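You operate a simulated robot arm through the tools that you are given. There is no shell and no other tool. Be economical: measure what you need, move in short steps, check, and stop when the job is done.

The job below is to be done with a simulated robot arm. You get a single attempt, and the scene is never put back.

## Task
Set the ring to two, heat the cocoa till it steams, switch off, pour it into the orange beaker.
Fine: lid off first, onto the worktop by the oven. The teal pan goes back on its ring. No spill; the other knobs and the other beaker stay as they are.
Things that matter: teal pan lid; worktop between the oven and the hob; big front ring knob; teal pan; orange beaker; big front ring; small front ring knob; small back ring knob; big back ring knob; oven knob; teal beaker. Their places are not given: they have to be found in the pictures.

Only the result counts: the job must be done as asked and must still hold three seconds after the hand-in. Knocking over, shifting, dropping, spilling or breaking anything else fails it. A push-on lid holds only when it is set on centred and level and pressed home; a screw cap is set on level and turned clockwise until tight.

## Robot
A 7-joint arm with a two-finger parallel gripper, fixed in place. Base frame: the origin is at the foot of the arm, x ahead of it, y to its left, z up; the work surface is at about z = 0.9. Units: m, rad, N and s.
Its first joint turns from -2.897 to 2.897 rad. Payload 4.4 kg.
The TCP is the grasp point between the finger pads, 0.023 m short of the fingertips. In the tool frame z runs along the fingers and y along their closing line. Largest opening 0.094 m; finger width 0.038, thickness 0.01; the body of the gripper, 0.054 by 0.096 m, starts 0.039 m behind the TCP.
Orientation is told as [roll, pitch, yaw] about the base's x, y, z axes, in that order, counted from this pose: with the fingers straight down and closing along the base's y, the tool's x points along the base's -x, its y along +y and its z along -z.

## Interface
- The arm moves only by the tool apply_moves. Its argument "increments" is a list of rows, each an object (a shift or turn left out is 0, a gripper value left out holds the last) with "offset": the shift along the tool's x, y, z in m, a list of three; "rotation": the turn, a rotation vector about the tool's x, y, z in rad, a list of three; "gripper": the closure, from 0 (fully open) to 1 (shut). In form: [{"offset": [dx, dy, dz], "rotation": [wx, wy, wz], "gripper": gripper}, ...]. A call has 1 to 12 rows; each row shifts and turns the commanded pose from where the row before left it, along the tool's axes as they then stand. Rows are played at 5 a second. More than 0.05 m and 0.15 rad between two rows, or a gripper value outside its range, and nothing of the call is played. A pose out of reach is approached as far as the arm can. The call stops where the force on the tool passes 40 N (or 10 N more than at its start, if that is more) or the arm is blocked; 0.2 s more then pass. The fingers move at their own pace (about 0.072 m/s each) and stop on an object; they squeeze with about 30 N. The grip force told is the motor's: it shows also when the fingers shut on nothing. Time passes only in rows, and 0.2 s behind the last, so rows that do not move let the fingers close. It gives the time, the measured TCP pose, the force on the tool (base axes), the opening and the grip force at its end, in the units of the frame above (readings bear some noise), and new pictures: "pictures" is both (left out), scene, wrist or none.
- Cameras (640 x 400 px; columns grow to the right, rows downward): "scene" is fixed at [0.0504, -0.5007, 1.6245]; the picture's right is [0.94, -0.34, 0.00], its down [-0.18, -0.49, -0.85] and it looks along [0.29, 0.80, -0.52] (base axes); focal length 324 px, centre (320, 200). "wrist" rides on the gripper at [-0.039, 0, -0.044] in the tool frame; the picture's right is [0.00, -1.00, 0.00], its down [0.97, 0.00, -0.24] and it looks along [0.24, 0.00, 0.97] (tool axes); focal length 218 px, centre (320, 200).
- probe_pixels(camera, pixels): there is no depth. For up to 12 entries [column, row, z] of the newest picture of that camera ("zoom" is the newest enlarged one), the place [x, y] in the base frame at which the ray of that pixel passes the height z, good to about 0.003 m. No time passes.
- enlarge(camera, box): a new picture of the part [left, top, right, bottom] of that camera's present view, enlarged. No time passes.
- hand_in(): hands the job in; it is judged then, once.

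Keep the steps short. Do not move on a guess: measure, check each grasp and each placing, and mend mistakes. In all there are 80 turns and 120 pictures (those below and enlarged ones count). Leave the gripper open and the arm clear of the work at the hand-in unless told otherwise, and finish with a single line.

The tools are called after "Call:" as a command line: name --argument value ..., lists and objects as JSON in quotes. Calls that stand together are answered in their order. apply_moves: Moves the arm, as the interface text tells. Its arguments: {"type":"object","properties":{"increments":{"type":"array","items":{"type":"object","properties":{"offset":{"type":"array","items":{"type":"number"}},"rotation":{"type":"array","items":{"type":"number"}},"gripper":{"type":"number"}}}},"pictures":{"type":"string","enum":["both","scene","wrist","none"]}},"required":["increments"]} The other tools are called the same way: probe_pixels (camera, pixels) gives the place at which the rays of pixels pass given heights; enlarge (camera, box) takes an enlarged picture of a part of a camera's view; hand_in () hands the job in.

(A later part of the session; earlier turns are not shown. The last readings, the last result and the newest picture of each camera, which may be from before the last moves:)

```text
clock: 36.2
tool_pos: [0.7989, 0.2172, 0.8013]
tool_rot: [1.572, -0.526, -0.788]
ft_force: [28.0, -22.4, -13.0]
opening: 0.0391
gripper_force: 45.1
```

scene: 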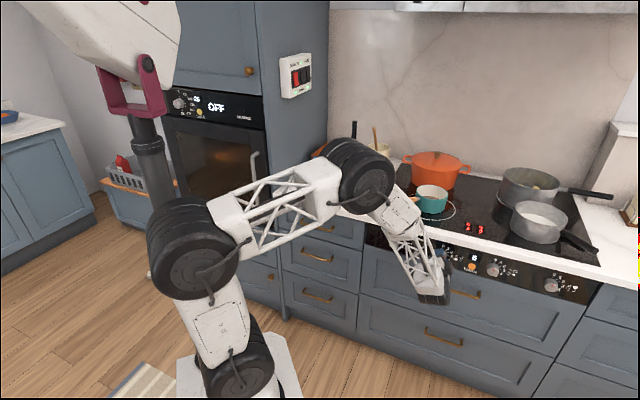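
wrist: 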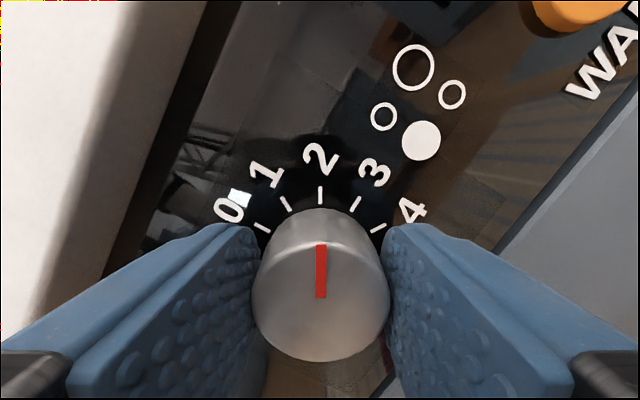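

The pointer lines up with 2. I'll check the hob display and the pan.

Call:
enlarge --camera "scene" --box '[400, 175, 496, 235]'

```text
6.67 times, centred on (448, 205) of scene
```

zoom: 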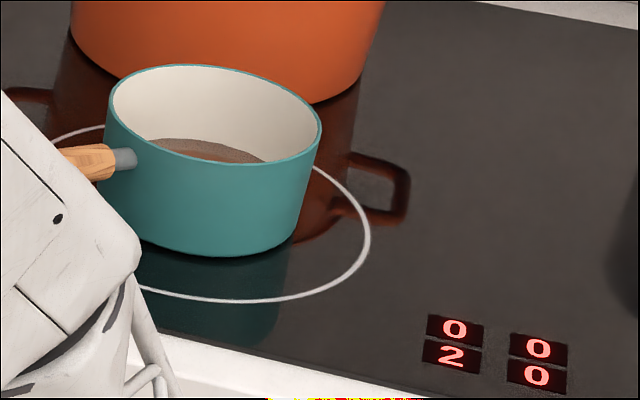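

The front-left display shows 2. I'll keep hold of the knob and wait while watching for steam.

Call:
apply_moves --increments '[{"offset": [0, 0.0005, 0]}, {}, {}, {}, {}, {}, {}, {}, {}, {}, {}, {}]' --pictures "none"

Call:
apply_moves --increments '[{}, {}, {}, {}, {}, {}, {}, {}, {}, {}, {}, {}]' --pictures "none"

Call:
enlarge --camera "scene" --box '[384, 135, 496, 235]'

```text
clock: 38.2
tool_pos: [0.7993, 0.2182, 0.8014]
tool_rot: [1.567, -0.526, -0.789]
ft_force: [16.2, -0.5, -8.7]
opening: 0.0386
gripper_force: 45.1
stopped in row 10: the force on the tool passed its limit (the readings are from after the stop); the commanded pose is now the measured one
```

```text
clock: 40.8
tool_pos: [0.7985, 0.218, 0.801]
tool_rot: [1.568, -0.525, -0.786]
ft_force: [25.2, -5.3, -17.0]
opening: 0.0389
gripper_force: 44.9
```

```text
4.00 times, centred on (440, 185) of scene
```

zoom: 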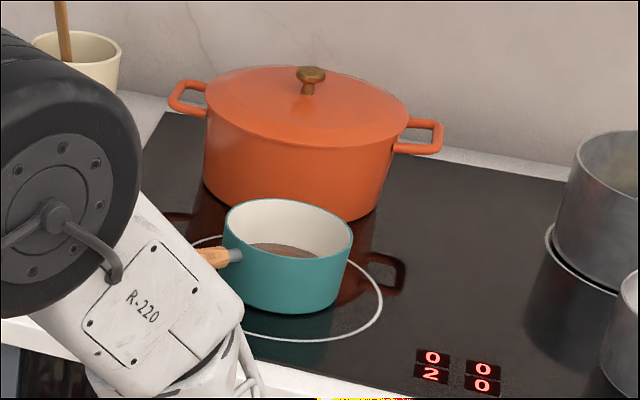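

No steam yet after about 5 s. I'll keep waiting.

Call:
apply_moves --increments '[{}, {}, {}, {}, {}, {}, {}, {}, {}, {}, {}, {}]' --pictures "none"

Call:
apply_moves --increments '[{}, {}, {}, {}, {}, {}, {}, {}, {}, {}, {}, {}]' --pictures "none"

Call:
enlarge --camera "scene" --box '[384, 135, 496, 235]'

```text
clock: 43.4
tool_pos: [0.7979, 0.2177, 0.8005]
tool_rot: [1.57, -0.526, -0.787]
ft_force: [18.3, -11.7, -18.0]
opening: 0.0387
gripper_force: 45.1
```

```text
clock: 46.0
tool_pos: [0.798, 0.2181, 0.8016]
tool_rot: [1.57, -0.526, -0.786]
ft_force: [14.4, -13.7, -19.4]
opening: 0.0385
gripper_force: 45.1
```

```text
4.00 times, centred on (440, 185) of scene
```

zoom: 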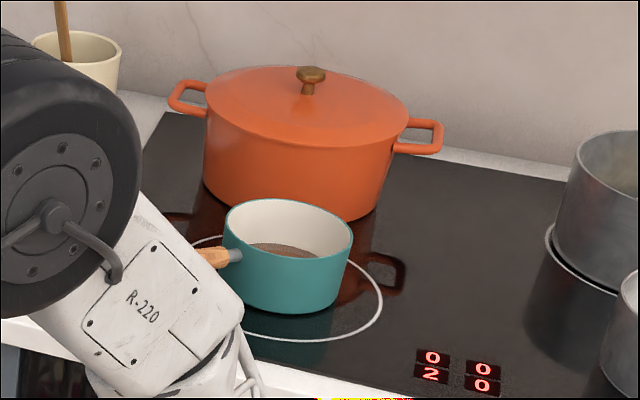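

Call:
apply_moves --increments '[{}, {}, {}, {}, {}, {}, {}, {}, {}, {}, {}, {}]' --pictures "none"

Call:
apply_moves --increments '[{}, {}, {}, {}, {}, {}, {}, {}, {}, {}, {}, {}]' --pictures "none"

Call:
enlarge --camera "scene" --box '[384, 135, 496, 235]'

```text
clock: 48.6
tool_pos: [0.7982, 0.2179, 0.7993]
tool_rot: [1.57, -0.526, -0.786]
ft_force: [9.9, -14.7, -19.2]
opening: 0.0388
gripper_force: 44.7
```

```text
clock: 51.2
tool_pos: [0.7993, 0.2172, 0.8001]
tool_rot: [1.568, -0.526, -0.787]
ft_force: [6.3, -15.0, -22.1]
opening: 0.0387
gripper_force: 45.1
```

```text
4.00 times, centred on (440, 185) of scene
```

zoom: 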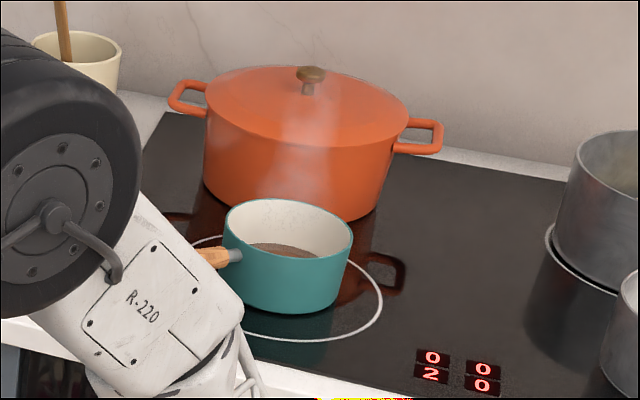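

Steam is rising from the pan. I'll turn the knob back to 0.

Call:
apply_moves --increments '[{"offset": [0.0003, 0, 0], "rotation": [0, 0, -0.08]}, {"rotation": [0, 0, -0.1]}, {"rotation": [0, 0, -0.1]}, {"rotation": [0, 0, -0.1]}, {"rotation": [0, 0, -0.1]}, {"rotation": [0, 0, -0.1]}, {"rotation": [0, 0, -0.1]}, {"rotation": [0, 0, -0.1]}, {"rotation": [0, 0, -0.1]}, {"rotation": [0, 0, -0.1]}, {"rotation": [0, 0, -0.066]}, {}]' --pictures "wrist"

```text
clock: 53.8
tool_pos: [0.7983, 0.2175, 0.8009]
tool_rot: [-0.735, -1.57, 1.517]
ft_force: [-25.7, -21.2, 6.2]
opening: 0.0385
gripper_force: 45.3
```

wrist: 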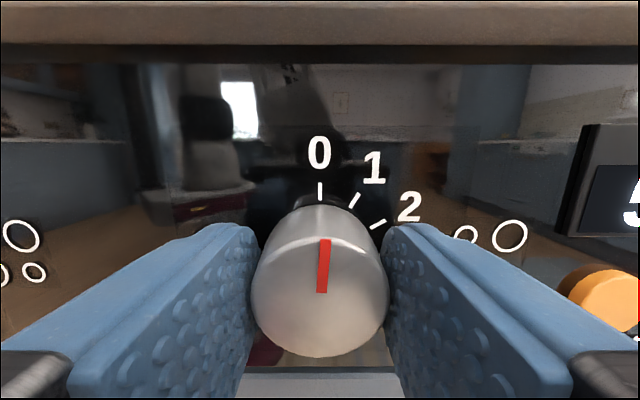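

The pointer is about 5° short of 0, so I'll turn a little further.

Call:
apply_moves --increments '[{"rotation": [0, 0, -0.06]}, {"rotation": [0, 0, -0.05]}, {}]' --pictures "wrist"

Call:
enlarge --camera "scene" --box '[400, 175, 496, 235]'

```text
clock: 54.6
tool_pos: [0.7994, 0.2181, 0.8002]
tool_rot: [-1.552, -1.46, 2.336]
ft_force: [-12.9, -8.1, -1.1]
opening: 0.0388
gripper_force: 45.1
```

wrist: 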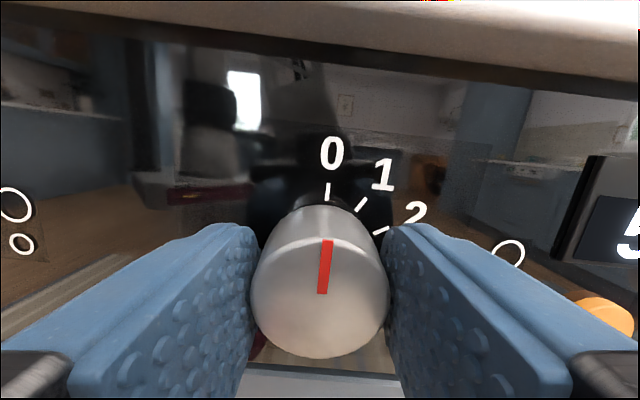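

```text
6.67 times, centred on (448, 205) of scene
```

zoom: 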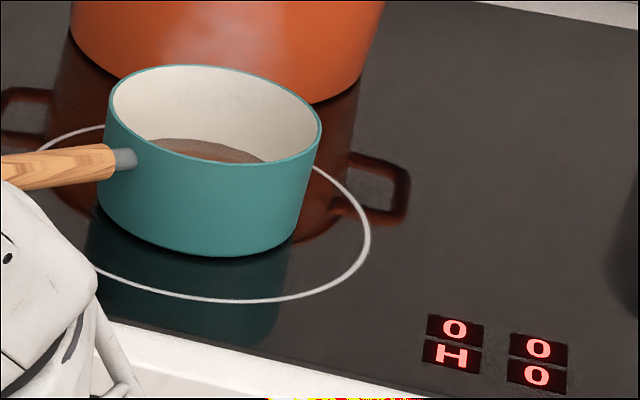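

The display shows "H" (residual heat) and the pointer is on the 0 tick, so the ring is off. I'll release, back off, and check all the knobs.

Call:
apply_moves --increments '[{"gripper": 0.3}, {"gripper": 0.3}, {"gripper": 0.3}, {"offset": [0, 0, -0.04]}, {"offset": [0, 0, -0.045], "rotation": [0, 0, 0.11]}, {"offset": [0, 0, -0.045], "gripper": 0}, {}]'

```text
clock: 56.2
tool_pos: [0.7057, 0.1264, 0.8022]
tool_rot: [-0.039, -1.57, 0.823]
ft_force: [0.7, 0.3, -0.4]
opening: 0.0939
gripper_force: 0.1
```

scene: 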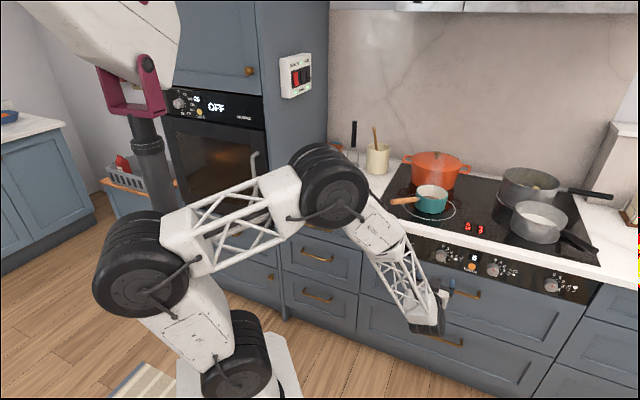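
wrist: 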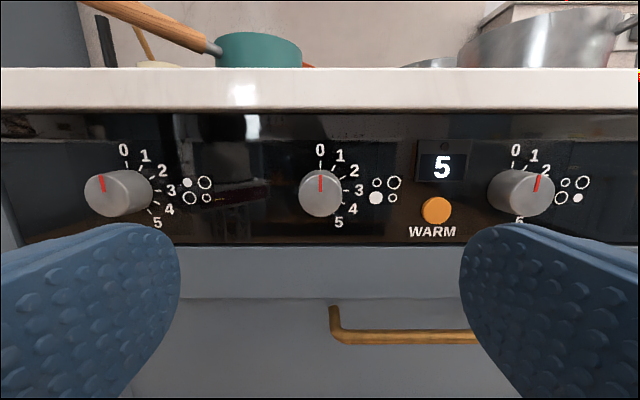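

The big front knob points to 0 and the others are unchanged. Next I'll raise and turn the tool downward to go over the pan's handle.

Call:
apply_moves --increments '[{"offset": [-0.045, 0, -0.02]}, {"offset": [-0.05, 0, 0]}, {"offset": [-0.05, 0, 0]}, {"offset": [-0.05, 0, 0]}, {"offset": [-0.05, 0, 0]}, {"offset": [-0.05, 0, 0]}, {"offset": [-0.05, 0, 0]}, {"rotation": [0, 0.14, 0]}, {"rotation": [0, 0.14, 0]}, {"rotation": [0, 0.14, 0]}, {"rotation": [0, 0.14, 0]}, {"rotation": [0, 0.14, 0]}]' --pictures "none"

Call:
apply_moves --increments '[{"rotation": [0, 0.145, 0]}, {"rotation": [0, 0.145, 0]}, {"rotation": [0, 0.145, 0]}, {"rotation": [0, 0.145, 0]}, {"rotation": [0, 0.145, 0]}, {"rotation": [0, 0.145, 0]}, {}]' --pictures "scene"

```text
clock: 58.8
tool_pos: [0.6919, 0.1116, 1.1457]
tool_rot: [-0.001, -0.867, 0.781]
ft_force: [-0.1, -0.4, 0.0]
opening: 0.0939
gripper_force: 0.1
```

```text
clock: 60.4
tool_pos: [0.6913, 0.113, 1.1456]
tool_rot: [0.002, 0.004, 0.783]
ft_force: [-0.4, 0.2, -0.1]
opening: 0.094
gripper_force: 0.0
```

scene: 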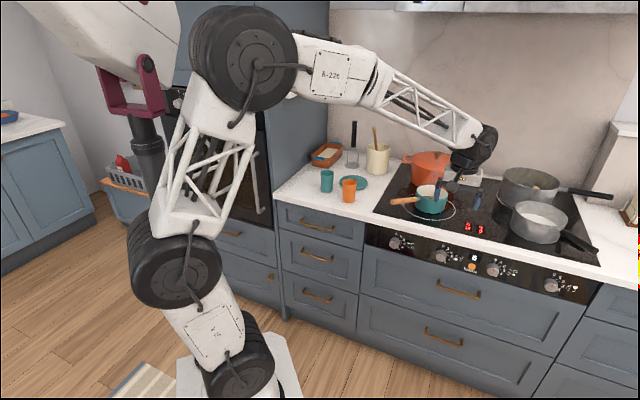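

I'll move over the handle at about (0.755,0.40) and turn the yaw to line up with it.

Call:
apply_moves --increments '[{"offset": [-0.0416, 0.0265, 0]}, {"offset": [-0.0416, 0.0265, 0]}, {"offset": [-0.0416, 0.0265, 0]}, {"offset": [-0.0416, 0.0265, 0]}, {"offset": [-0.0416, 0.0265, 0]}, {"offset": [-0.0416, 0.0265, 0]}, {"rotation": [0, 0, 0.137]}, {"rotation": [0, 0, 0.137]}, {"rotation": [0, 0, 0.137]}, {"rotation": [0, 0, 0.137]}, {"rotation": [0, 0, 0.137]}, {}]'

```text
clock: 63.0
tool_pos: [0.7574, 0.4006, 1.145]
tool_rot: [-0.002, 0.0, 0.097]
ft_force: [0.3, 0.0, 0.2]
opening: 0.0941
gripper_force: 0.1
```

scene: 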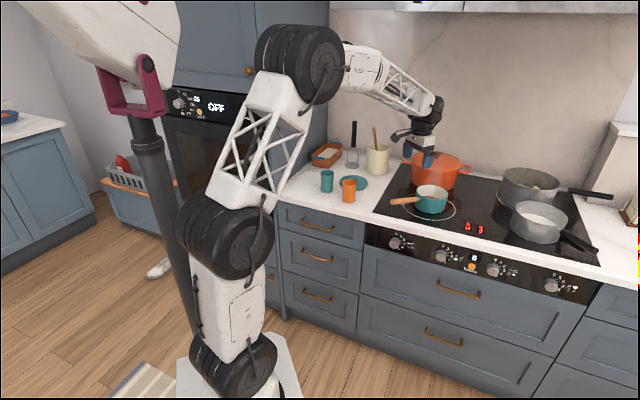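
wrist: 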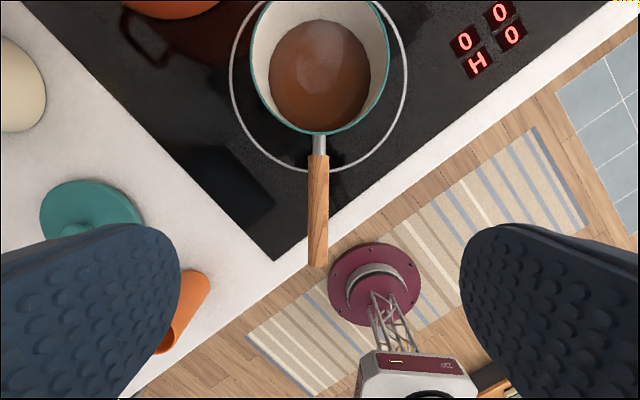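

The handle runs straight down the image at column 318, so the yaw matches. Wood spans x≈0.668–0.787, axis z≈0.96. I'll descend in two stages.

Call:
apply_moves --increments '[{"offset": [-0.003, 0.001, 0.045], "gripper": 0.3}, {"offset": [0, 0, 0.045]}, {"offset": [0, 0, 0.04]}, {}]'

```text
clock: 64.0
tool_pos: [0.7613, 0.4031, 1.0153]
tool_rot: [0.001, 0.002, 0.098]
ft_force: [0.6, 0.7, 0.0]
opening: 0.0658
gripper_force: 0.2
```

scene: 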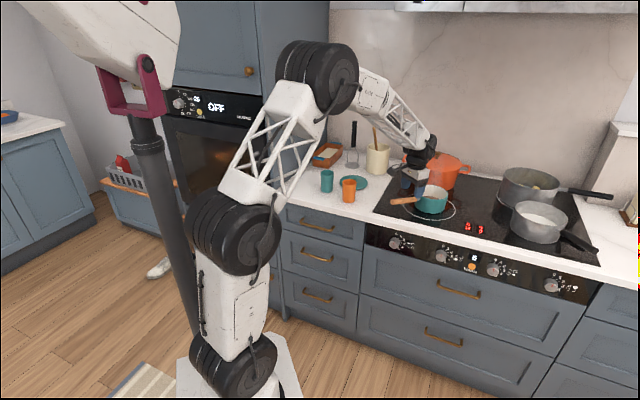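
wrist: 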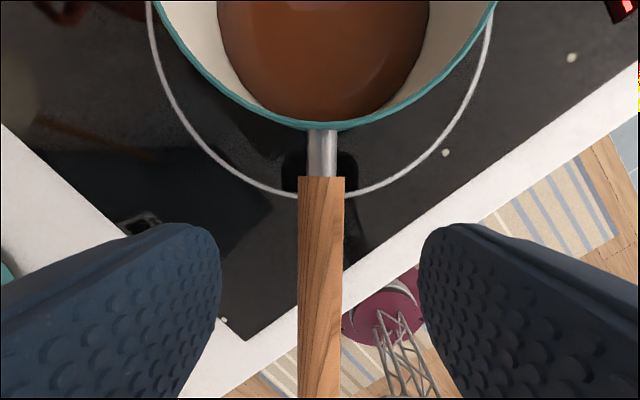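

Centred at column 321. I'll descend to z≈0.962 and close.

Call:
apply_moves --increments '[{"offset": [0, 0, 0.03]}, {"offset": [0, 0, 0.015]}, {"offset": [0, 0, 0.008]}, {}, {"gripper": 0.6}, {"gripper": 0.8}, {"gripper": 1}, {"gripper": 1}, {}]'

```text
clock: 66.0
tool_pos: [0.7612, 0.4035, 0.9624]
tool_rot: [-0.002, -0.001, 0.098]
ft_force: [0.5, -1.4, -0.3]
opening: 0.0216
gripper_force: 29.5
```

scene: 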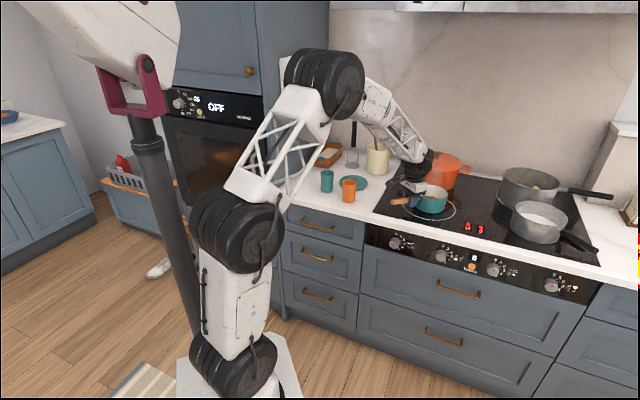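
wrist: 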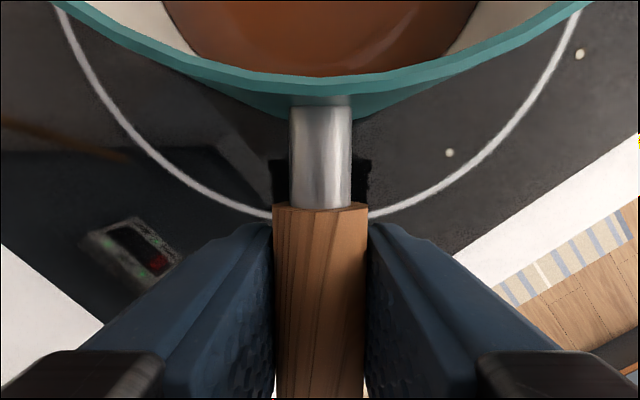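

Handle gripped (21.6 mm, flat sides). I'll lift very slowly by 10 mm and check for sag.

Call:
apply_moves --increments '[{"offset": [0, 0, -0.002]}, {"offset": [0, 0, -0.002]}, {"offset": [0, 0, -0.003]}, {"offset": [0, 0, -0.003]}, {}, {}]'

Call:
enlarge --camera "scene" --box '[384, 175, 480, 235]'

```text
clock: 67.4
tool_pos: [0.7605, 0.4022, 0.9723]
tool_rot: [-0.002, -0.001, 0.097]
ft_force: [-0.2, 0.6, -4.2]
opening: 0.0214
gripper_force: 30.0
```

scene: 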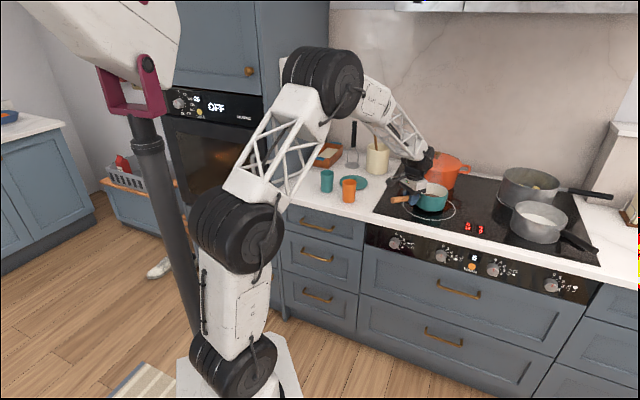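
wrist: 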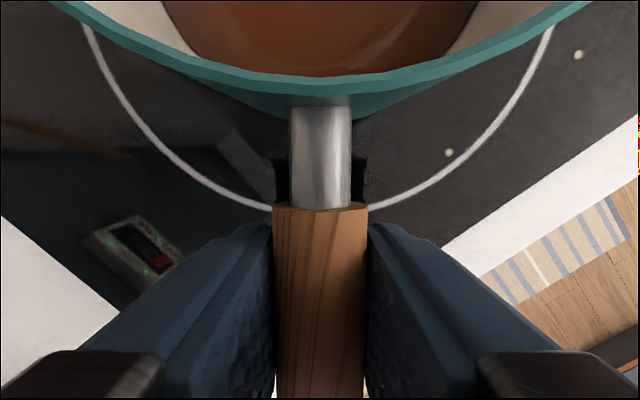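

```text
6.67 times, centred on (432, 205) of scene
```

zoom: 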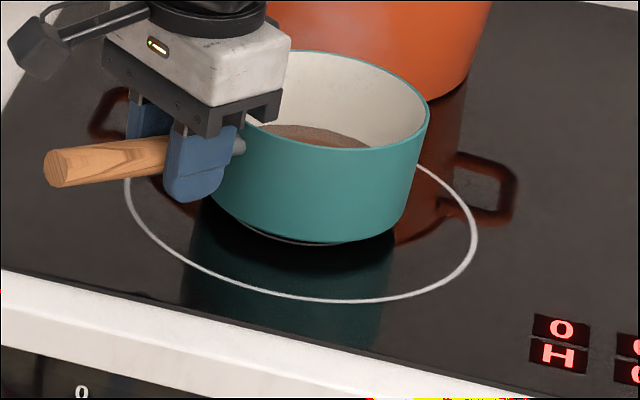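

The pan holds level with no sag; its weight is about 4.2 N. I'll lift to z≈1.13 and probe the orange beaker's rim and base.

Call:
apply_moves --increments '[{"offset": [0, 0, -0.015]}, {"offset": [0, 0, -0.025]}, {"offset": [0, 0, -0.03]}, {"offset": [0, 0, -0.03]}, {"offset": [0, 0, -0.03]}, {"offset": [0, 0, -0.025]}, {}]' --pictures "scene"

Call:
enlarge --camera "scene" --box '[310, 165, 390, 215]'

Call:
probe_pixels --camera "scene" --pixels '[[348.75, 200.75, 0.9], [349.5, 182.5, 0.98], [349.5, 182.5, 0.99], [349.5, 182.5, 1.0], [349.5, 182.5, 1.01], [327, 192, 0.9], [327, 173, 1.0]]'

```text
clock: 69.0
tool_pos: [0.7604, 0.4031, 1.1279]
tool_rot: [-0.002, 0.002, 0.098]
ft_force: [-0.5, -0.6, -4.3]
opening: 0.0214
gripper_force: 30.6
```

scene: 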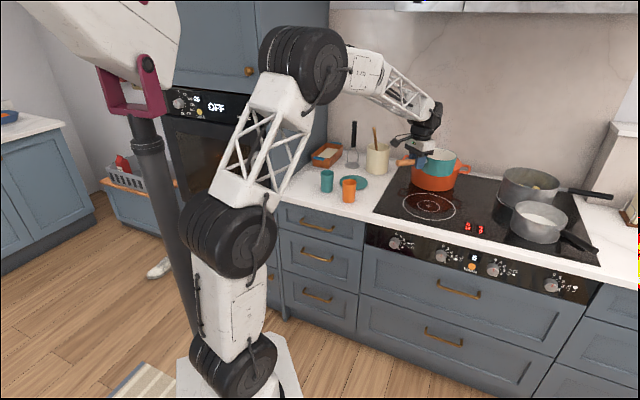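

```text
8.00 times, centred on (350, 190) of scene
```

zoom: 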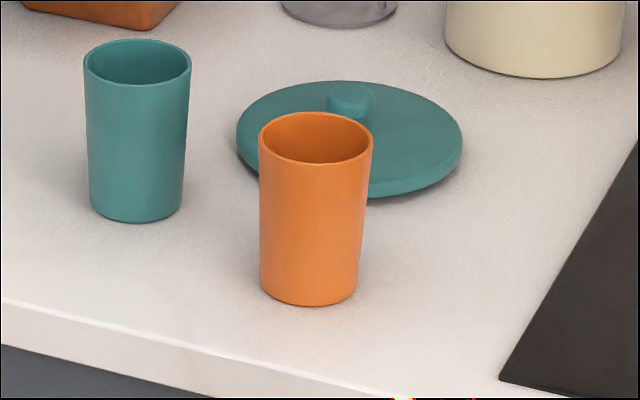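

```text
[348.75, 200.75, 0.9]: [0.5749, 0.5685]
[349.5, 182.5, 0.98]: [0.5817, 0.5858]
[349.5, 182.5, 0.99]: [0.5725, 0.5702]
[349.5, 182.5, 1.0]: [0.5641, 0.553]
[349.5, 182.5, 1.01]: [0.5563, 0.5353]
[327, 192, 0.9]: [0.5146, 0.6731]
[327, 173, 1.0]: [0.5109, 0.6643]
```

Beaker: centre about (0.575,0.571), rim z≈0.988, 59 mm wide. The pan's right lip must end up over it, so the TCP goes to about (0.458,0.630). I'll carry it there slowly at height.

Call:
apply_moves --increments '[{"offset": [0.006, 0.0055, 0]}, {"offset": [0.012, 0.011, 0]}, {"offset": [0.02, 0.01825, 0]}, {"offset": [0.02, 0.01825, 0]}, {"offset": [0.02, 0.01825, 0]}, {"offset": [0.02, 0.01825, 0]}, {"offset": [0.02, 0.01825, 0]}, {"offset": [0.02, 0.01825, 0]}, {"offset": [0.02, 0.01825, 0]}, {"offset": [0.02, 0.01825, 0]}, {"offset": [0.02, 0.01825, 0]}, {"offset": [0.02, 0.01825, 0]}]' --pictures "none"

Call:
apply_moves --increments '[{"offset": [0.02, 0.01825, 0]}, {"offset": [0.02, 0.01825, 0]}, {"offset": [0.012, 0.011, 0]}, {"offset": [0.006, 0.0055, 0]}, {}, {}]'

```text
clock: 71.6
tool_pos: [0.5235, 0.5781, 1.1279]
tool_rot: [-0.003, 0.0, 0.095]
ft_force: [-1.0, 0.4, -3.8]
opening: 0.0212
gripper_force: 30.1
```

```text
clock: 73.0
tool_pos: [0.4619, 0.6257, 1.1285]
tool_rot: [-0.001, 0.001, 0.097]
ft_force: [-1.2, -0.2, -4.9]
opening: 0.0213
gripper_force: 30.6
```

scene: 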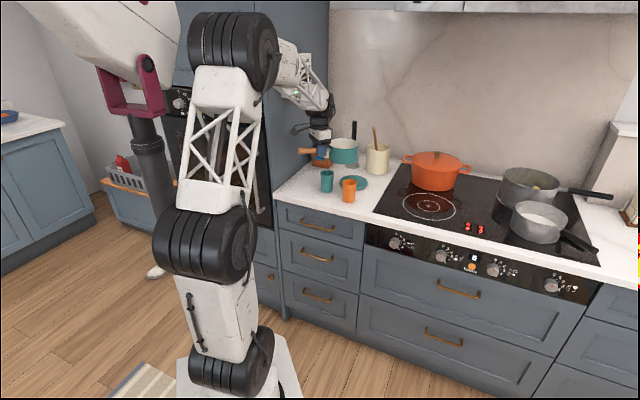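
wrist: 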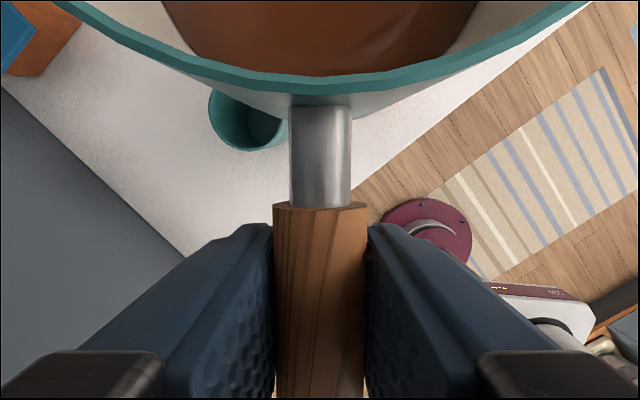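

The pan is level beside and above the beaker. I'll begin rolling to the right about the lip: 40° first, which is before any liquid should reach the lip.

Call:
apply_moves --increments '[{"offset": [0, 0.0045, -0.0065], "rotation": [-0.1, 0, 0]}, {"offset": [0, 0.0005, -0.0065], "rotation": [-0.1, 0, 0]}, {"offset": [0, 0.0005, -0.0065], "rotation": [-0.1, 0, 0]}, {"offset": [0, 0.0005, -0.0065], "rotation": [-0.1, 0, 0]}, {"offset": [0, 0.0005, -0.0065], "rotation": [-0.1, 0, 0]}, {"offset": [0, 0.0005, -0.0065], "rotation": [-0.1, 0, 0]}, {}]'

Call:
enlarge --camera "scene" --box '[290, 120, 402, 210]'

```text
clock: 74.6
tool_pos: [0.4605, 0.6242, 1.1662]
tool_rot: [0.601, 0.001, 0.098]
ft_force: [0.2, -1.0, -3.6]
opening: 0.0215
gripper_force: 30.3
```

scene: 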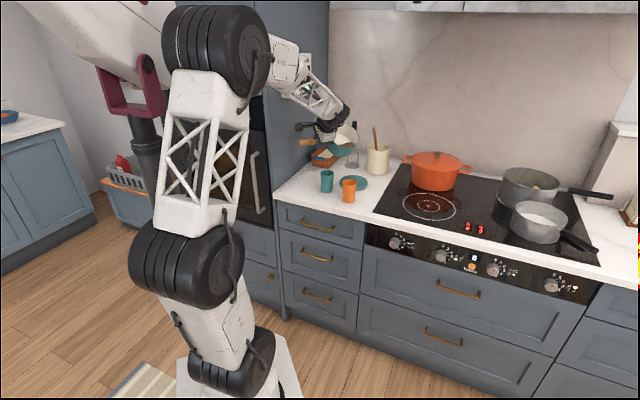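
wrist: 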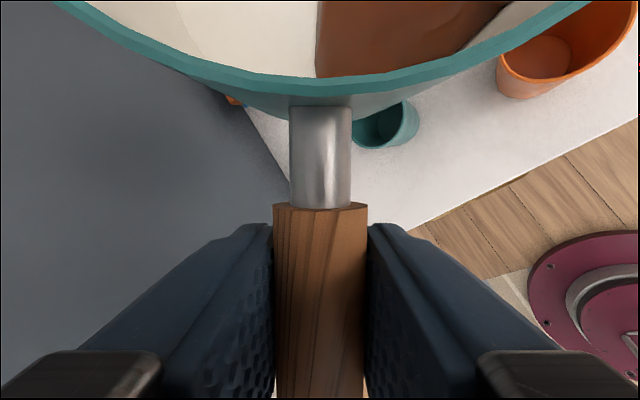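

```text
4.44 times, centred on (346, 165) of scene
```

zoom: 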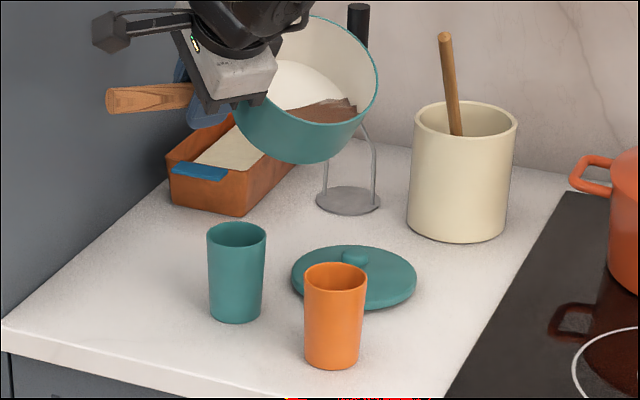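

The roll tracks well; the liquid is nearing the lip but not over it. I'll lower the lip to about 1.06.

Call:
apply_moves --increments '[{"offset": [0, -0.0085, 0.0124]}, {"offset": [0, -0.0141, 0.0206]}, {"offset": [0, -0.0141, 0.0206]}, {"offset": [0, -0.0056, 0.0083]}, {}]'

Call:
enlarge --camera "scene" --box '[298, 130, 394, 206]'

```text
clock: 75.8
tool_pos: [0.4623, 0.6225, 1.0917]
tool_rot: [0.599, -0.001, 0.097]
ft_force: [0.5, -0.7, -4.1]
opening: 0.0217
gripper_force: 29.6
```

scene: 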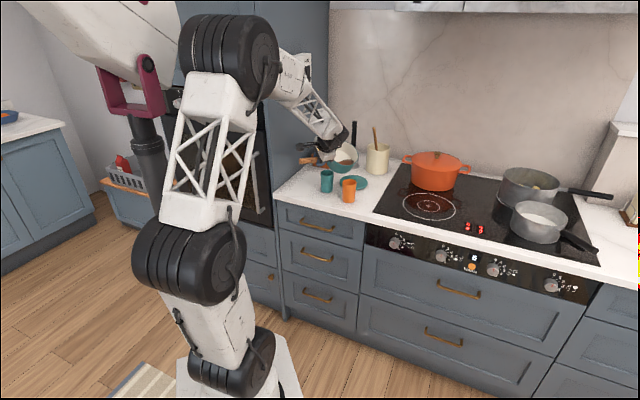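
wrist: 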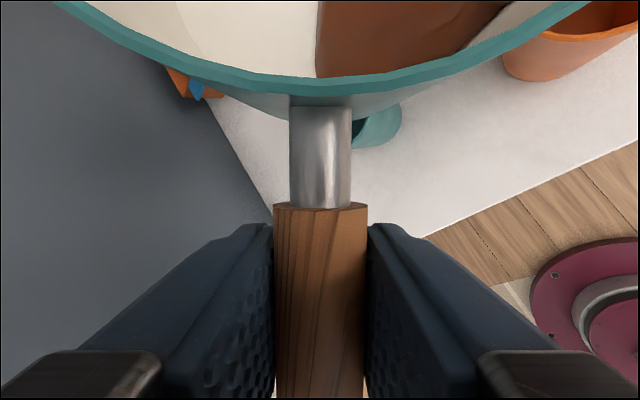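

```text
5.26 times, centred on (346, 168) of scene
```

zoom: 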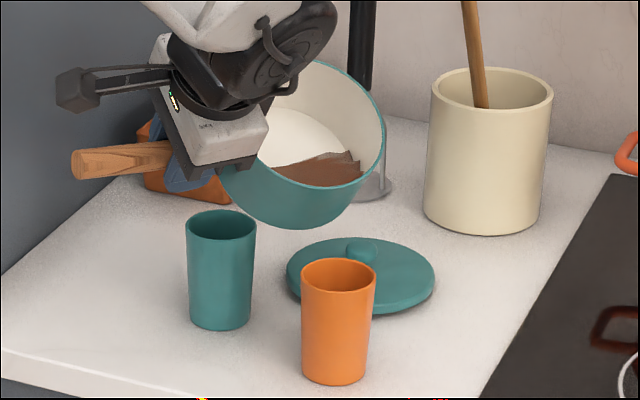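

The computed lip is at (0.578,0.576,1.062), over the beaker. I'll roll gently a further 15° and check.

Call:
apply_moves --increments '[{"offset": [0, 0.0003, -0.0033], "rotation": [-0.05, 0, 0]}, {"offset": [0, 0.0003, -0.0033], "rotation": [-0.05, 0, 0]}, {"offset": [0, 0.0003, -0.0033], "rotation": [-0.05, 0, 0]}, {"offset": [0, 0.0003, -0.0033], "rotation": [-0.05, 0, 0]}, {"offset": [0, 0.0003, -0.0033], "rotation": [-0.05, 0, 0]}, {}]' --pictures "wrist"

Call:
enlarge --camera "scene" --box '[298, 130, 394, 206]'

```text
clock: 77.2
tool_pos: [0.4623, 0.6142, 1.1058]
tool_rot: [0.85, -0.002, 0.099]
ft_force: [-0.3, 0.8, -4.1]
opening: 0.0213
gripper_force: 30.2
```

wrist: 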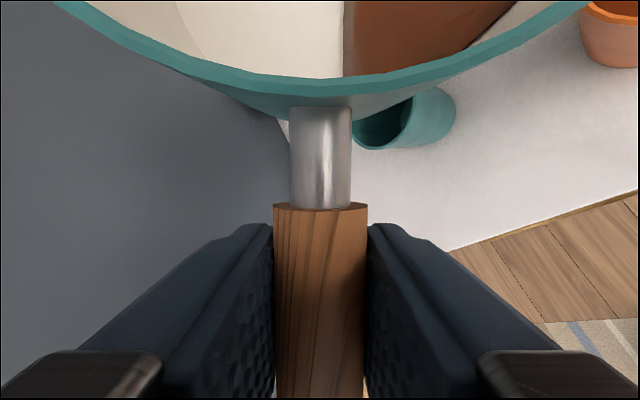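

```text
5.26 times, centred on (346, 168) of scene
```

zoom: 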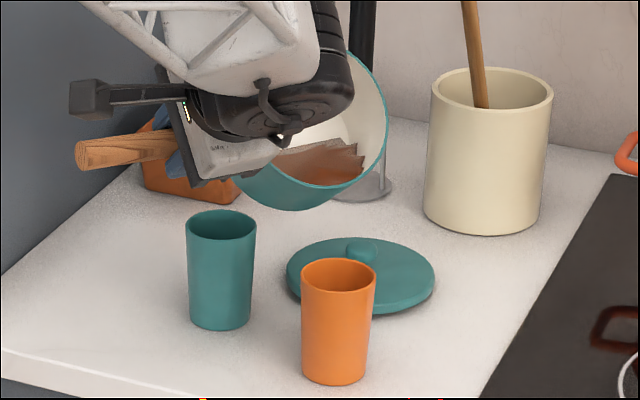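

At 49° there's still no overflow. I'll lower the lip to about 1.03 and continue rolling in small steps.

Call:
apply_moves --increments '[{"offset": [0, -0.0113, 0.0099]}, {"offset": [0, -0.0113, 0.0099]}, {"offset": [0, 0.0002, -0.0026], "rotation": [-0.04, 0, 0]}, {"offset": [0, 0.0002, -0.0026], "rotation": [-0.04, 0, 0]}, {"offset": [0, 0.0002, -0.0026], "rotation": [-0.04, 0, 0]}, {}]' --pictures "none"

Call:
enlarge --camera "scene" --box '[298, 130, 394, 206]'

```text
clock: 78.6
tool_pos: [0.4628, 0.608, 1.0804]
tool_rot: [0.969, 0.0, 0.096]
ft_force: [-0.7, -1.0, -4.0]
opening: 0.0213
gripper_force: 30.0
```

```text
5.26 times, centred on (346, 168) of scene
```

zoom: 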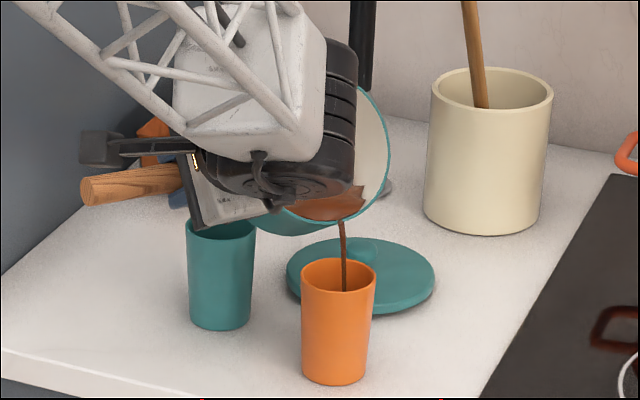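

Cocoa flows into the orange beaker, well inside its rim. I'll continue slowly.

Call:
apply_moves --increments '[{}, {}, {"offset": [0, 0.0002, -0.0026], "rotation": [-0.04, 0, 0]}, {"offset": [0, 0.0002, -0.0026], "rotation": [-0.04, 0, 0]}, {}, {"offset": [0, 0.0002, -0.0026], "rotation": [-0.04, 0, 0]}, {"offset": [0, 0.0002, -0.0026], "rotation": [-0.04, 0, 0]}, {}]' --pictures "none"

Call:
enlarge --camera "scene" --box '[298, 130, 394, 206]'

```text
clock: 80.4
tool_pos: [0.4647, 0.5994, 1.0866]
tool_rot: [1.128, 0.0, 0.098]
ft_force: [0.1, -0.1, -3.7]
opening: 0.0217
gripper_force: 30.4
```

```text
5.26 times, centred on (346, 168) of scene
```

zoom: 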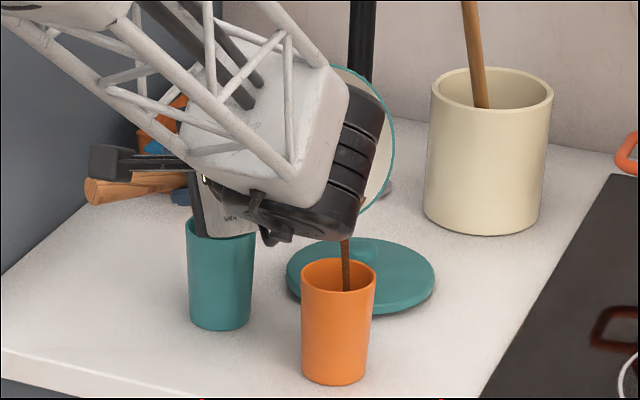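

Call:
apply_moves --increments '[{}, {}, {"offset": [0, 0.0002, -0.0026], "rotation": [-0.04, 0, 0]}, {"offset": [0, 0.0002, -0.0026], "rotation": [-0.04, 0, 0]}, {}, {"offset": [0, 0.0002, -0.0026], "rotation": [-0.04, 0, 0]}, {"offset": [0, 0.0002, -0.0026], "rotation": [-0.04, 0, 0]}, {}, {}]' --pictures "wrist"

Call:
enlarge --camera "scene" --box '[298, 130, 394, 206]'

```text
clock: 82.4
tool_pos: [0.4642, 0.5901, 1.0906]
tool_rot: [1.289, 0.001, 0.098]
ft_force: [-0.6, -0.2, -3.0]
opening: 0.0216
gripper_force: 29.5
```

wrist: 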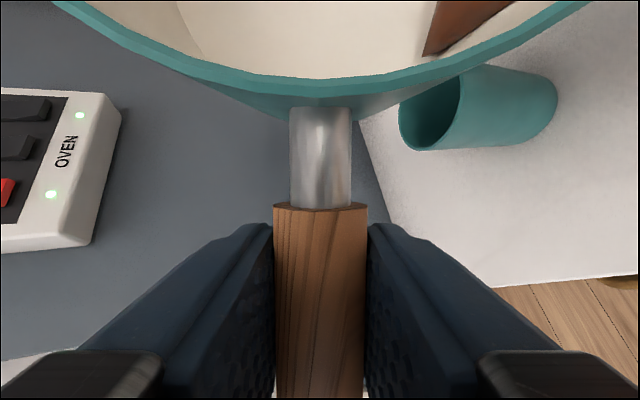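

```text
5.26 times, centred on (346, 168) of scene
```

zoom: 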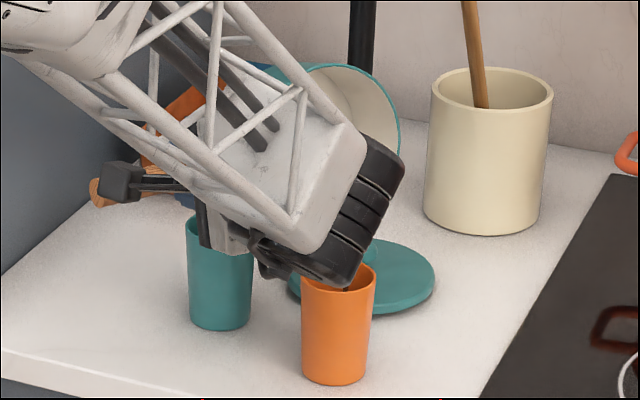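

The weight reads 3.0 N, down from 4.2. I'll continue rolling to about 88°.

Call:
apply_moves --increments '[{"offset": [0, 0.0002, -0.0026], "rotation": [-0.04, 0, 0]}, {"offset": [0, 0.0002, -0.0026], "rotation": [-0.04, 0, 0]}, {}, {"offset": [0, 0.0002, -0.0026], "rotation": [-0.04, 0, 0]}, {"offset": [0, 0.0002, -0.0026], "rotation": [-0.04, 0, 0]}, {}, {"offset": [0, 0.0002, -0.0026], "rotation": [-0.04, 0, 0]}, {"offset": [0, 0.0002, -0.0026], "rotation": [-0.04, 0, 0]}, {}, {}]'

Call:
enlarge --camera "scene" --box '[298, 130, 394, 206]'

```text
clock: 84.6
tool_pos: [0.4657, 0.5758, 1.0946]
tool_rot: [1.53, 0.0, 0.097]
ft_force: [-0.7, -0.3, -3.2]
opening: 0.0214
gripper_force: 29.9
```

scene: 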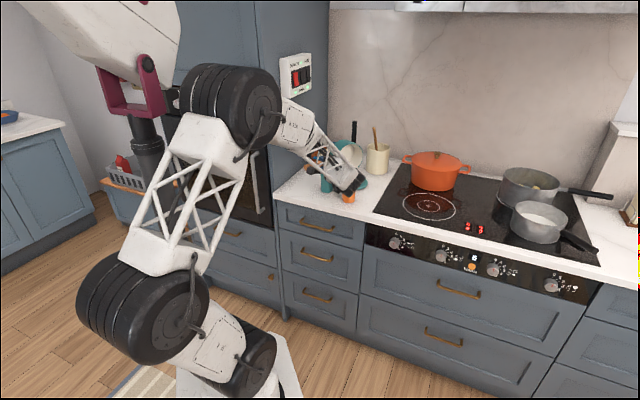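
wrist: 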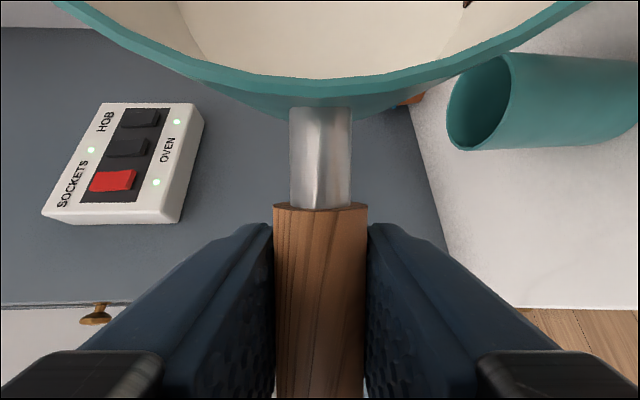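

```text
5.26 times, centred on (346, 168) of scene
```

zoom: 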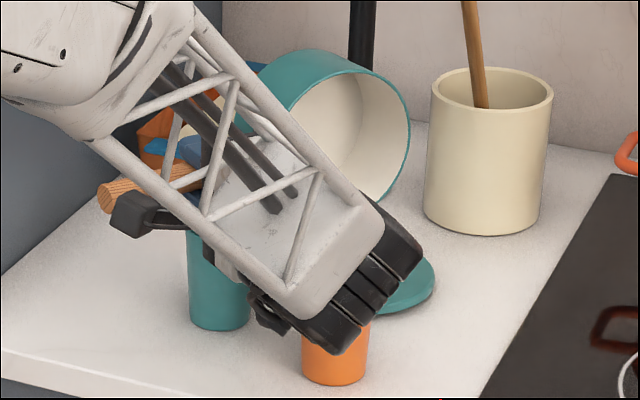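

The pan looks almost empty. I'll roll a little further, pause to drain, then roll back.

Call:
apply_moves --increments '[{"offset": [0, 0.0002, -0.0026], "rotation": [-0.04, 0, 0]}, {"offset": [0, 0.0002, -0.0026], "rotation": [-0.04, 0, 0]}, {"offset": [0, 0.0002, -0.0026], "rotation": [-0.04, 0, 0]}, {"offset": [0, 0.0002, -0.0026], "rotation": [-0.04, 0, 0]}, {}, {}, {}, {}, {}]' --pictures "wrist"

Call:
enlarge --camera "scene" --box '[298, 130, 394, 206]'

```text
clock: 86.6
tool_pos: [0.4662, 0.5655, 1.0951]
tool_rot: [1.688, -0.001, 0.098]
ft_force: [0.1, 0.3, -3.0]
opening: 0.0214
gripper_force: 30.2
```

wrist: 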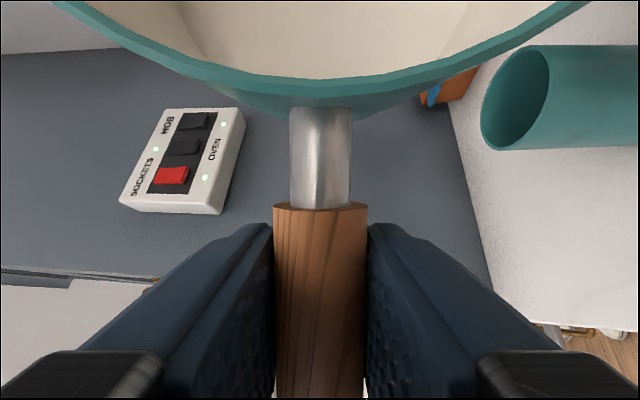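

```text
5.26 times, centred on (346, 168) of scene
```

zoom: 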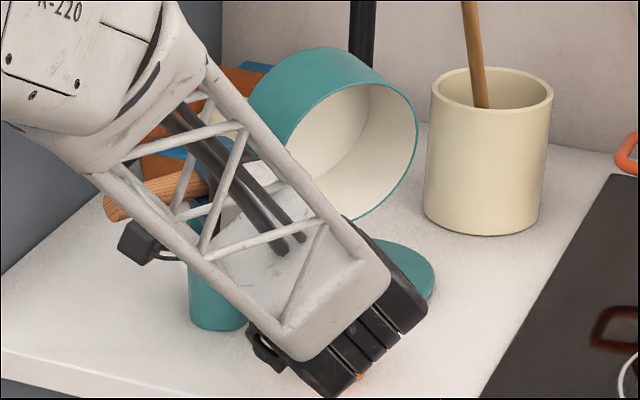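

The pan is empty. I'll roll back with the lip fixed to about 57°, then raise clear of the beaker.

Call:
apply_moves --increments '[{"offset": [0, -0.0011, 0.0065], "rotation": [0.1, 0, 0]}, {"offset": [0, -0.0011, 0.0065], "rotation": [0.1, 0, 0]}, {"offset": [0, -0.0011, 0.0065], "rotation": [0.1, 0, 0]}, {"offset": [0, -0.0011, 0.0065], "rotation": [0.1, 0, 0]}, {"offset": [0, -0.0011, 0.0065], "rotation": [0.1, 0, 0]}, {"offset": [0, -0.0011, 0.0065], "rotation": [0.1, 0, 0]}, {"offset": [0, -0.0011, 0.0065], "rotation": [0.1, 0, 0]}, {"offset": [0, 0.0253, -0.0162]}, {"offset": [0, 0.0337, -0.0216]}, {"offset": [0, 0.0253, -0.0162]}, {}]'

Call:
enlarge --camera "scene" --box '[298, 130, 394, 206]'

```text
clock: 89.0
tool_pos: [0.4614, 0.6076, 1.1792]
tool_rot: [0.988, 0.001, 0.096]
ft_force: [-0.5, 0.2, -2.5]
opening: 0.0218
gripper_force: 30.3
```

scene: 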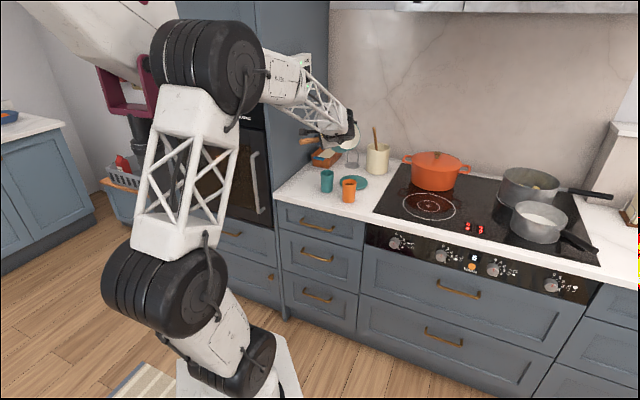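
wrist: 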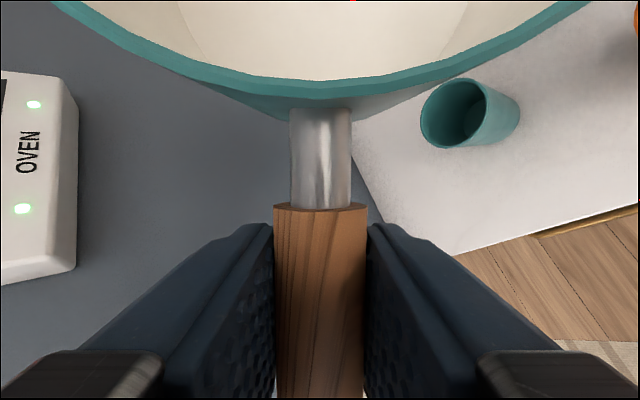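

```text
5.26 times, centred on (346, 168) of scene
```

zoom: 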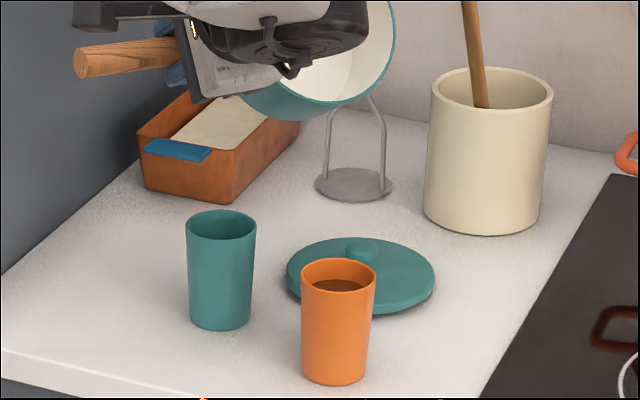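

The beaker holds the cocoa and the worktop is clean. I'll roll the pan level and carry it back.

Call:
apply_moves --increments '[{"rotation": [0.14, 0, 0]}, {"rotation": [0.14, 0, 0]}, {"rotation": [0.14, 0, 0]}, {"rotation": [0.14, 0, 0]}, {"rotation": [0.14, 0, 0]}, {"rotation": [0.14, 0, 0]}, {"rotation": [0.14, 0, 0]}, {"rotation": [0.008, 0, 0]}, {}]' --pictures "wrist"

```text
clock: 91.0
tool_pos: [0.4627, 0.6085, 1.1797]
tool_rot: [0.0, 0.001, 0.098]
ft_force: [-0.8, 0.6, -3.5]
opening: 0.0215
gripper_force: 29.7
```

wrist: 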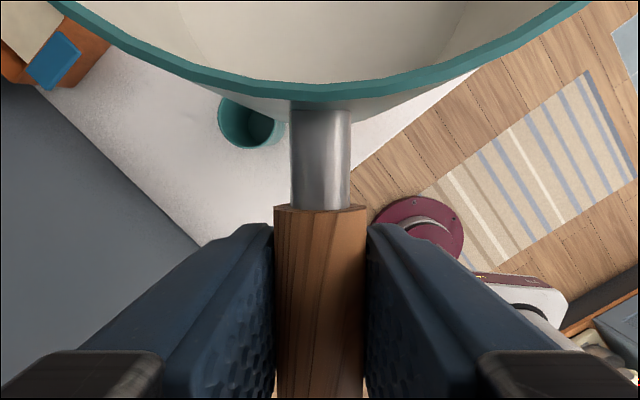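

Call:
apply_moves --increments '[{"offset": [-0.0308, -0.0259, 0]}, {"offset": [-0.0308, -0.0259, 0]}, {"offset": [-0.0308, -0.0259, 0]}, {"offset": [-0.0308, -0.0259, 0]}, {"offset": [-0.0308, -0.0259, 0]}, {"offset": [-0.0308, -0.0259, 0]}, {"offset": [-0.0308, -0.0259, 0]}, {"offset": [-0.0308, -0.0259, 0]}, {"offset": [-0.0305, -0.0261, 0]}, {}, {}]'

```text
clock: 93.4
tool_pos: [0.7637, 0.404, 1.1803]
tool_rot: [0.0, 0.001, 0.097]
ft_force: [-0.9, 0.1, -2.6]
opening: 0.0215
gripper_force: 29.7
```

scene: 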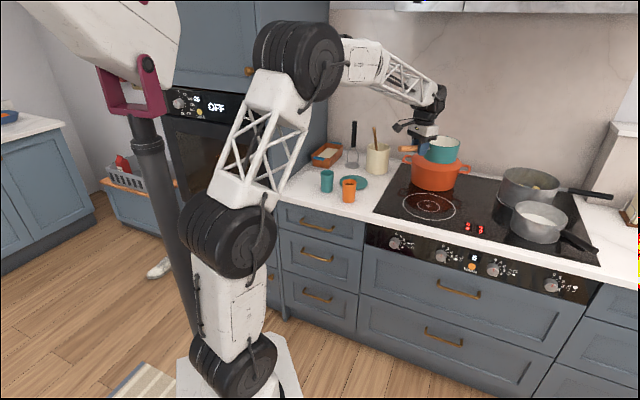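
wrist: 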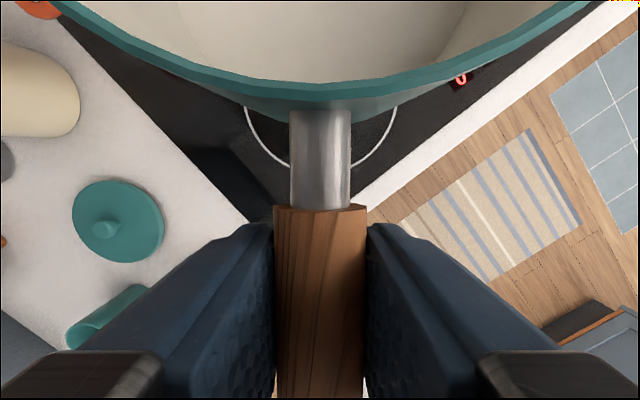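

The pan is over its ring. I'll lower it to about 0.98.

Call:
apply_moves --increments '[{"offset": [0.002, 0, 0.04]}, {"offset": [0, 0, 0.045]}, {"offset": [0, 0, 0.045]}, {"offset": [0, 0, 0.04]}, {"offset": [0, 0, 0.03]}, {}]' --pictures "none"

Call:
enlarge --camera "scene" --box '[384, 175, 480, 235]'

```text
clock: 94.8
tool_pos: [0.7591, 0.4024, 0.9796]
tool_rot: [0.001, -0.001, 0.097]
ft_force: [0.6, -0.3, -2.8]
opening: 0.0216
gripper_force: 29.4
```

```text
6.67 times, centred on (432, 205) of scene
```

zoom: 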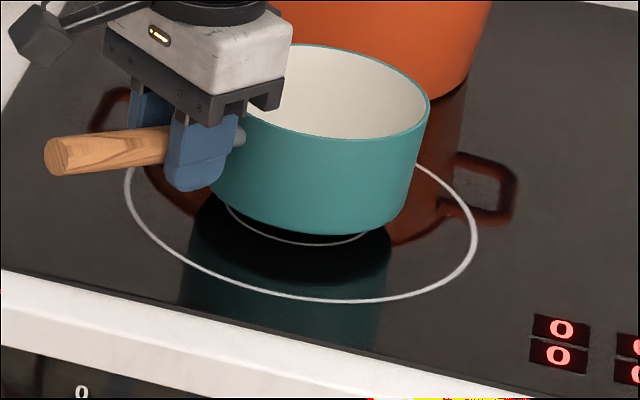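

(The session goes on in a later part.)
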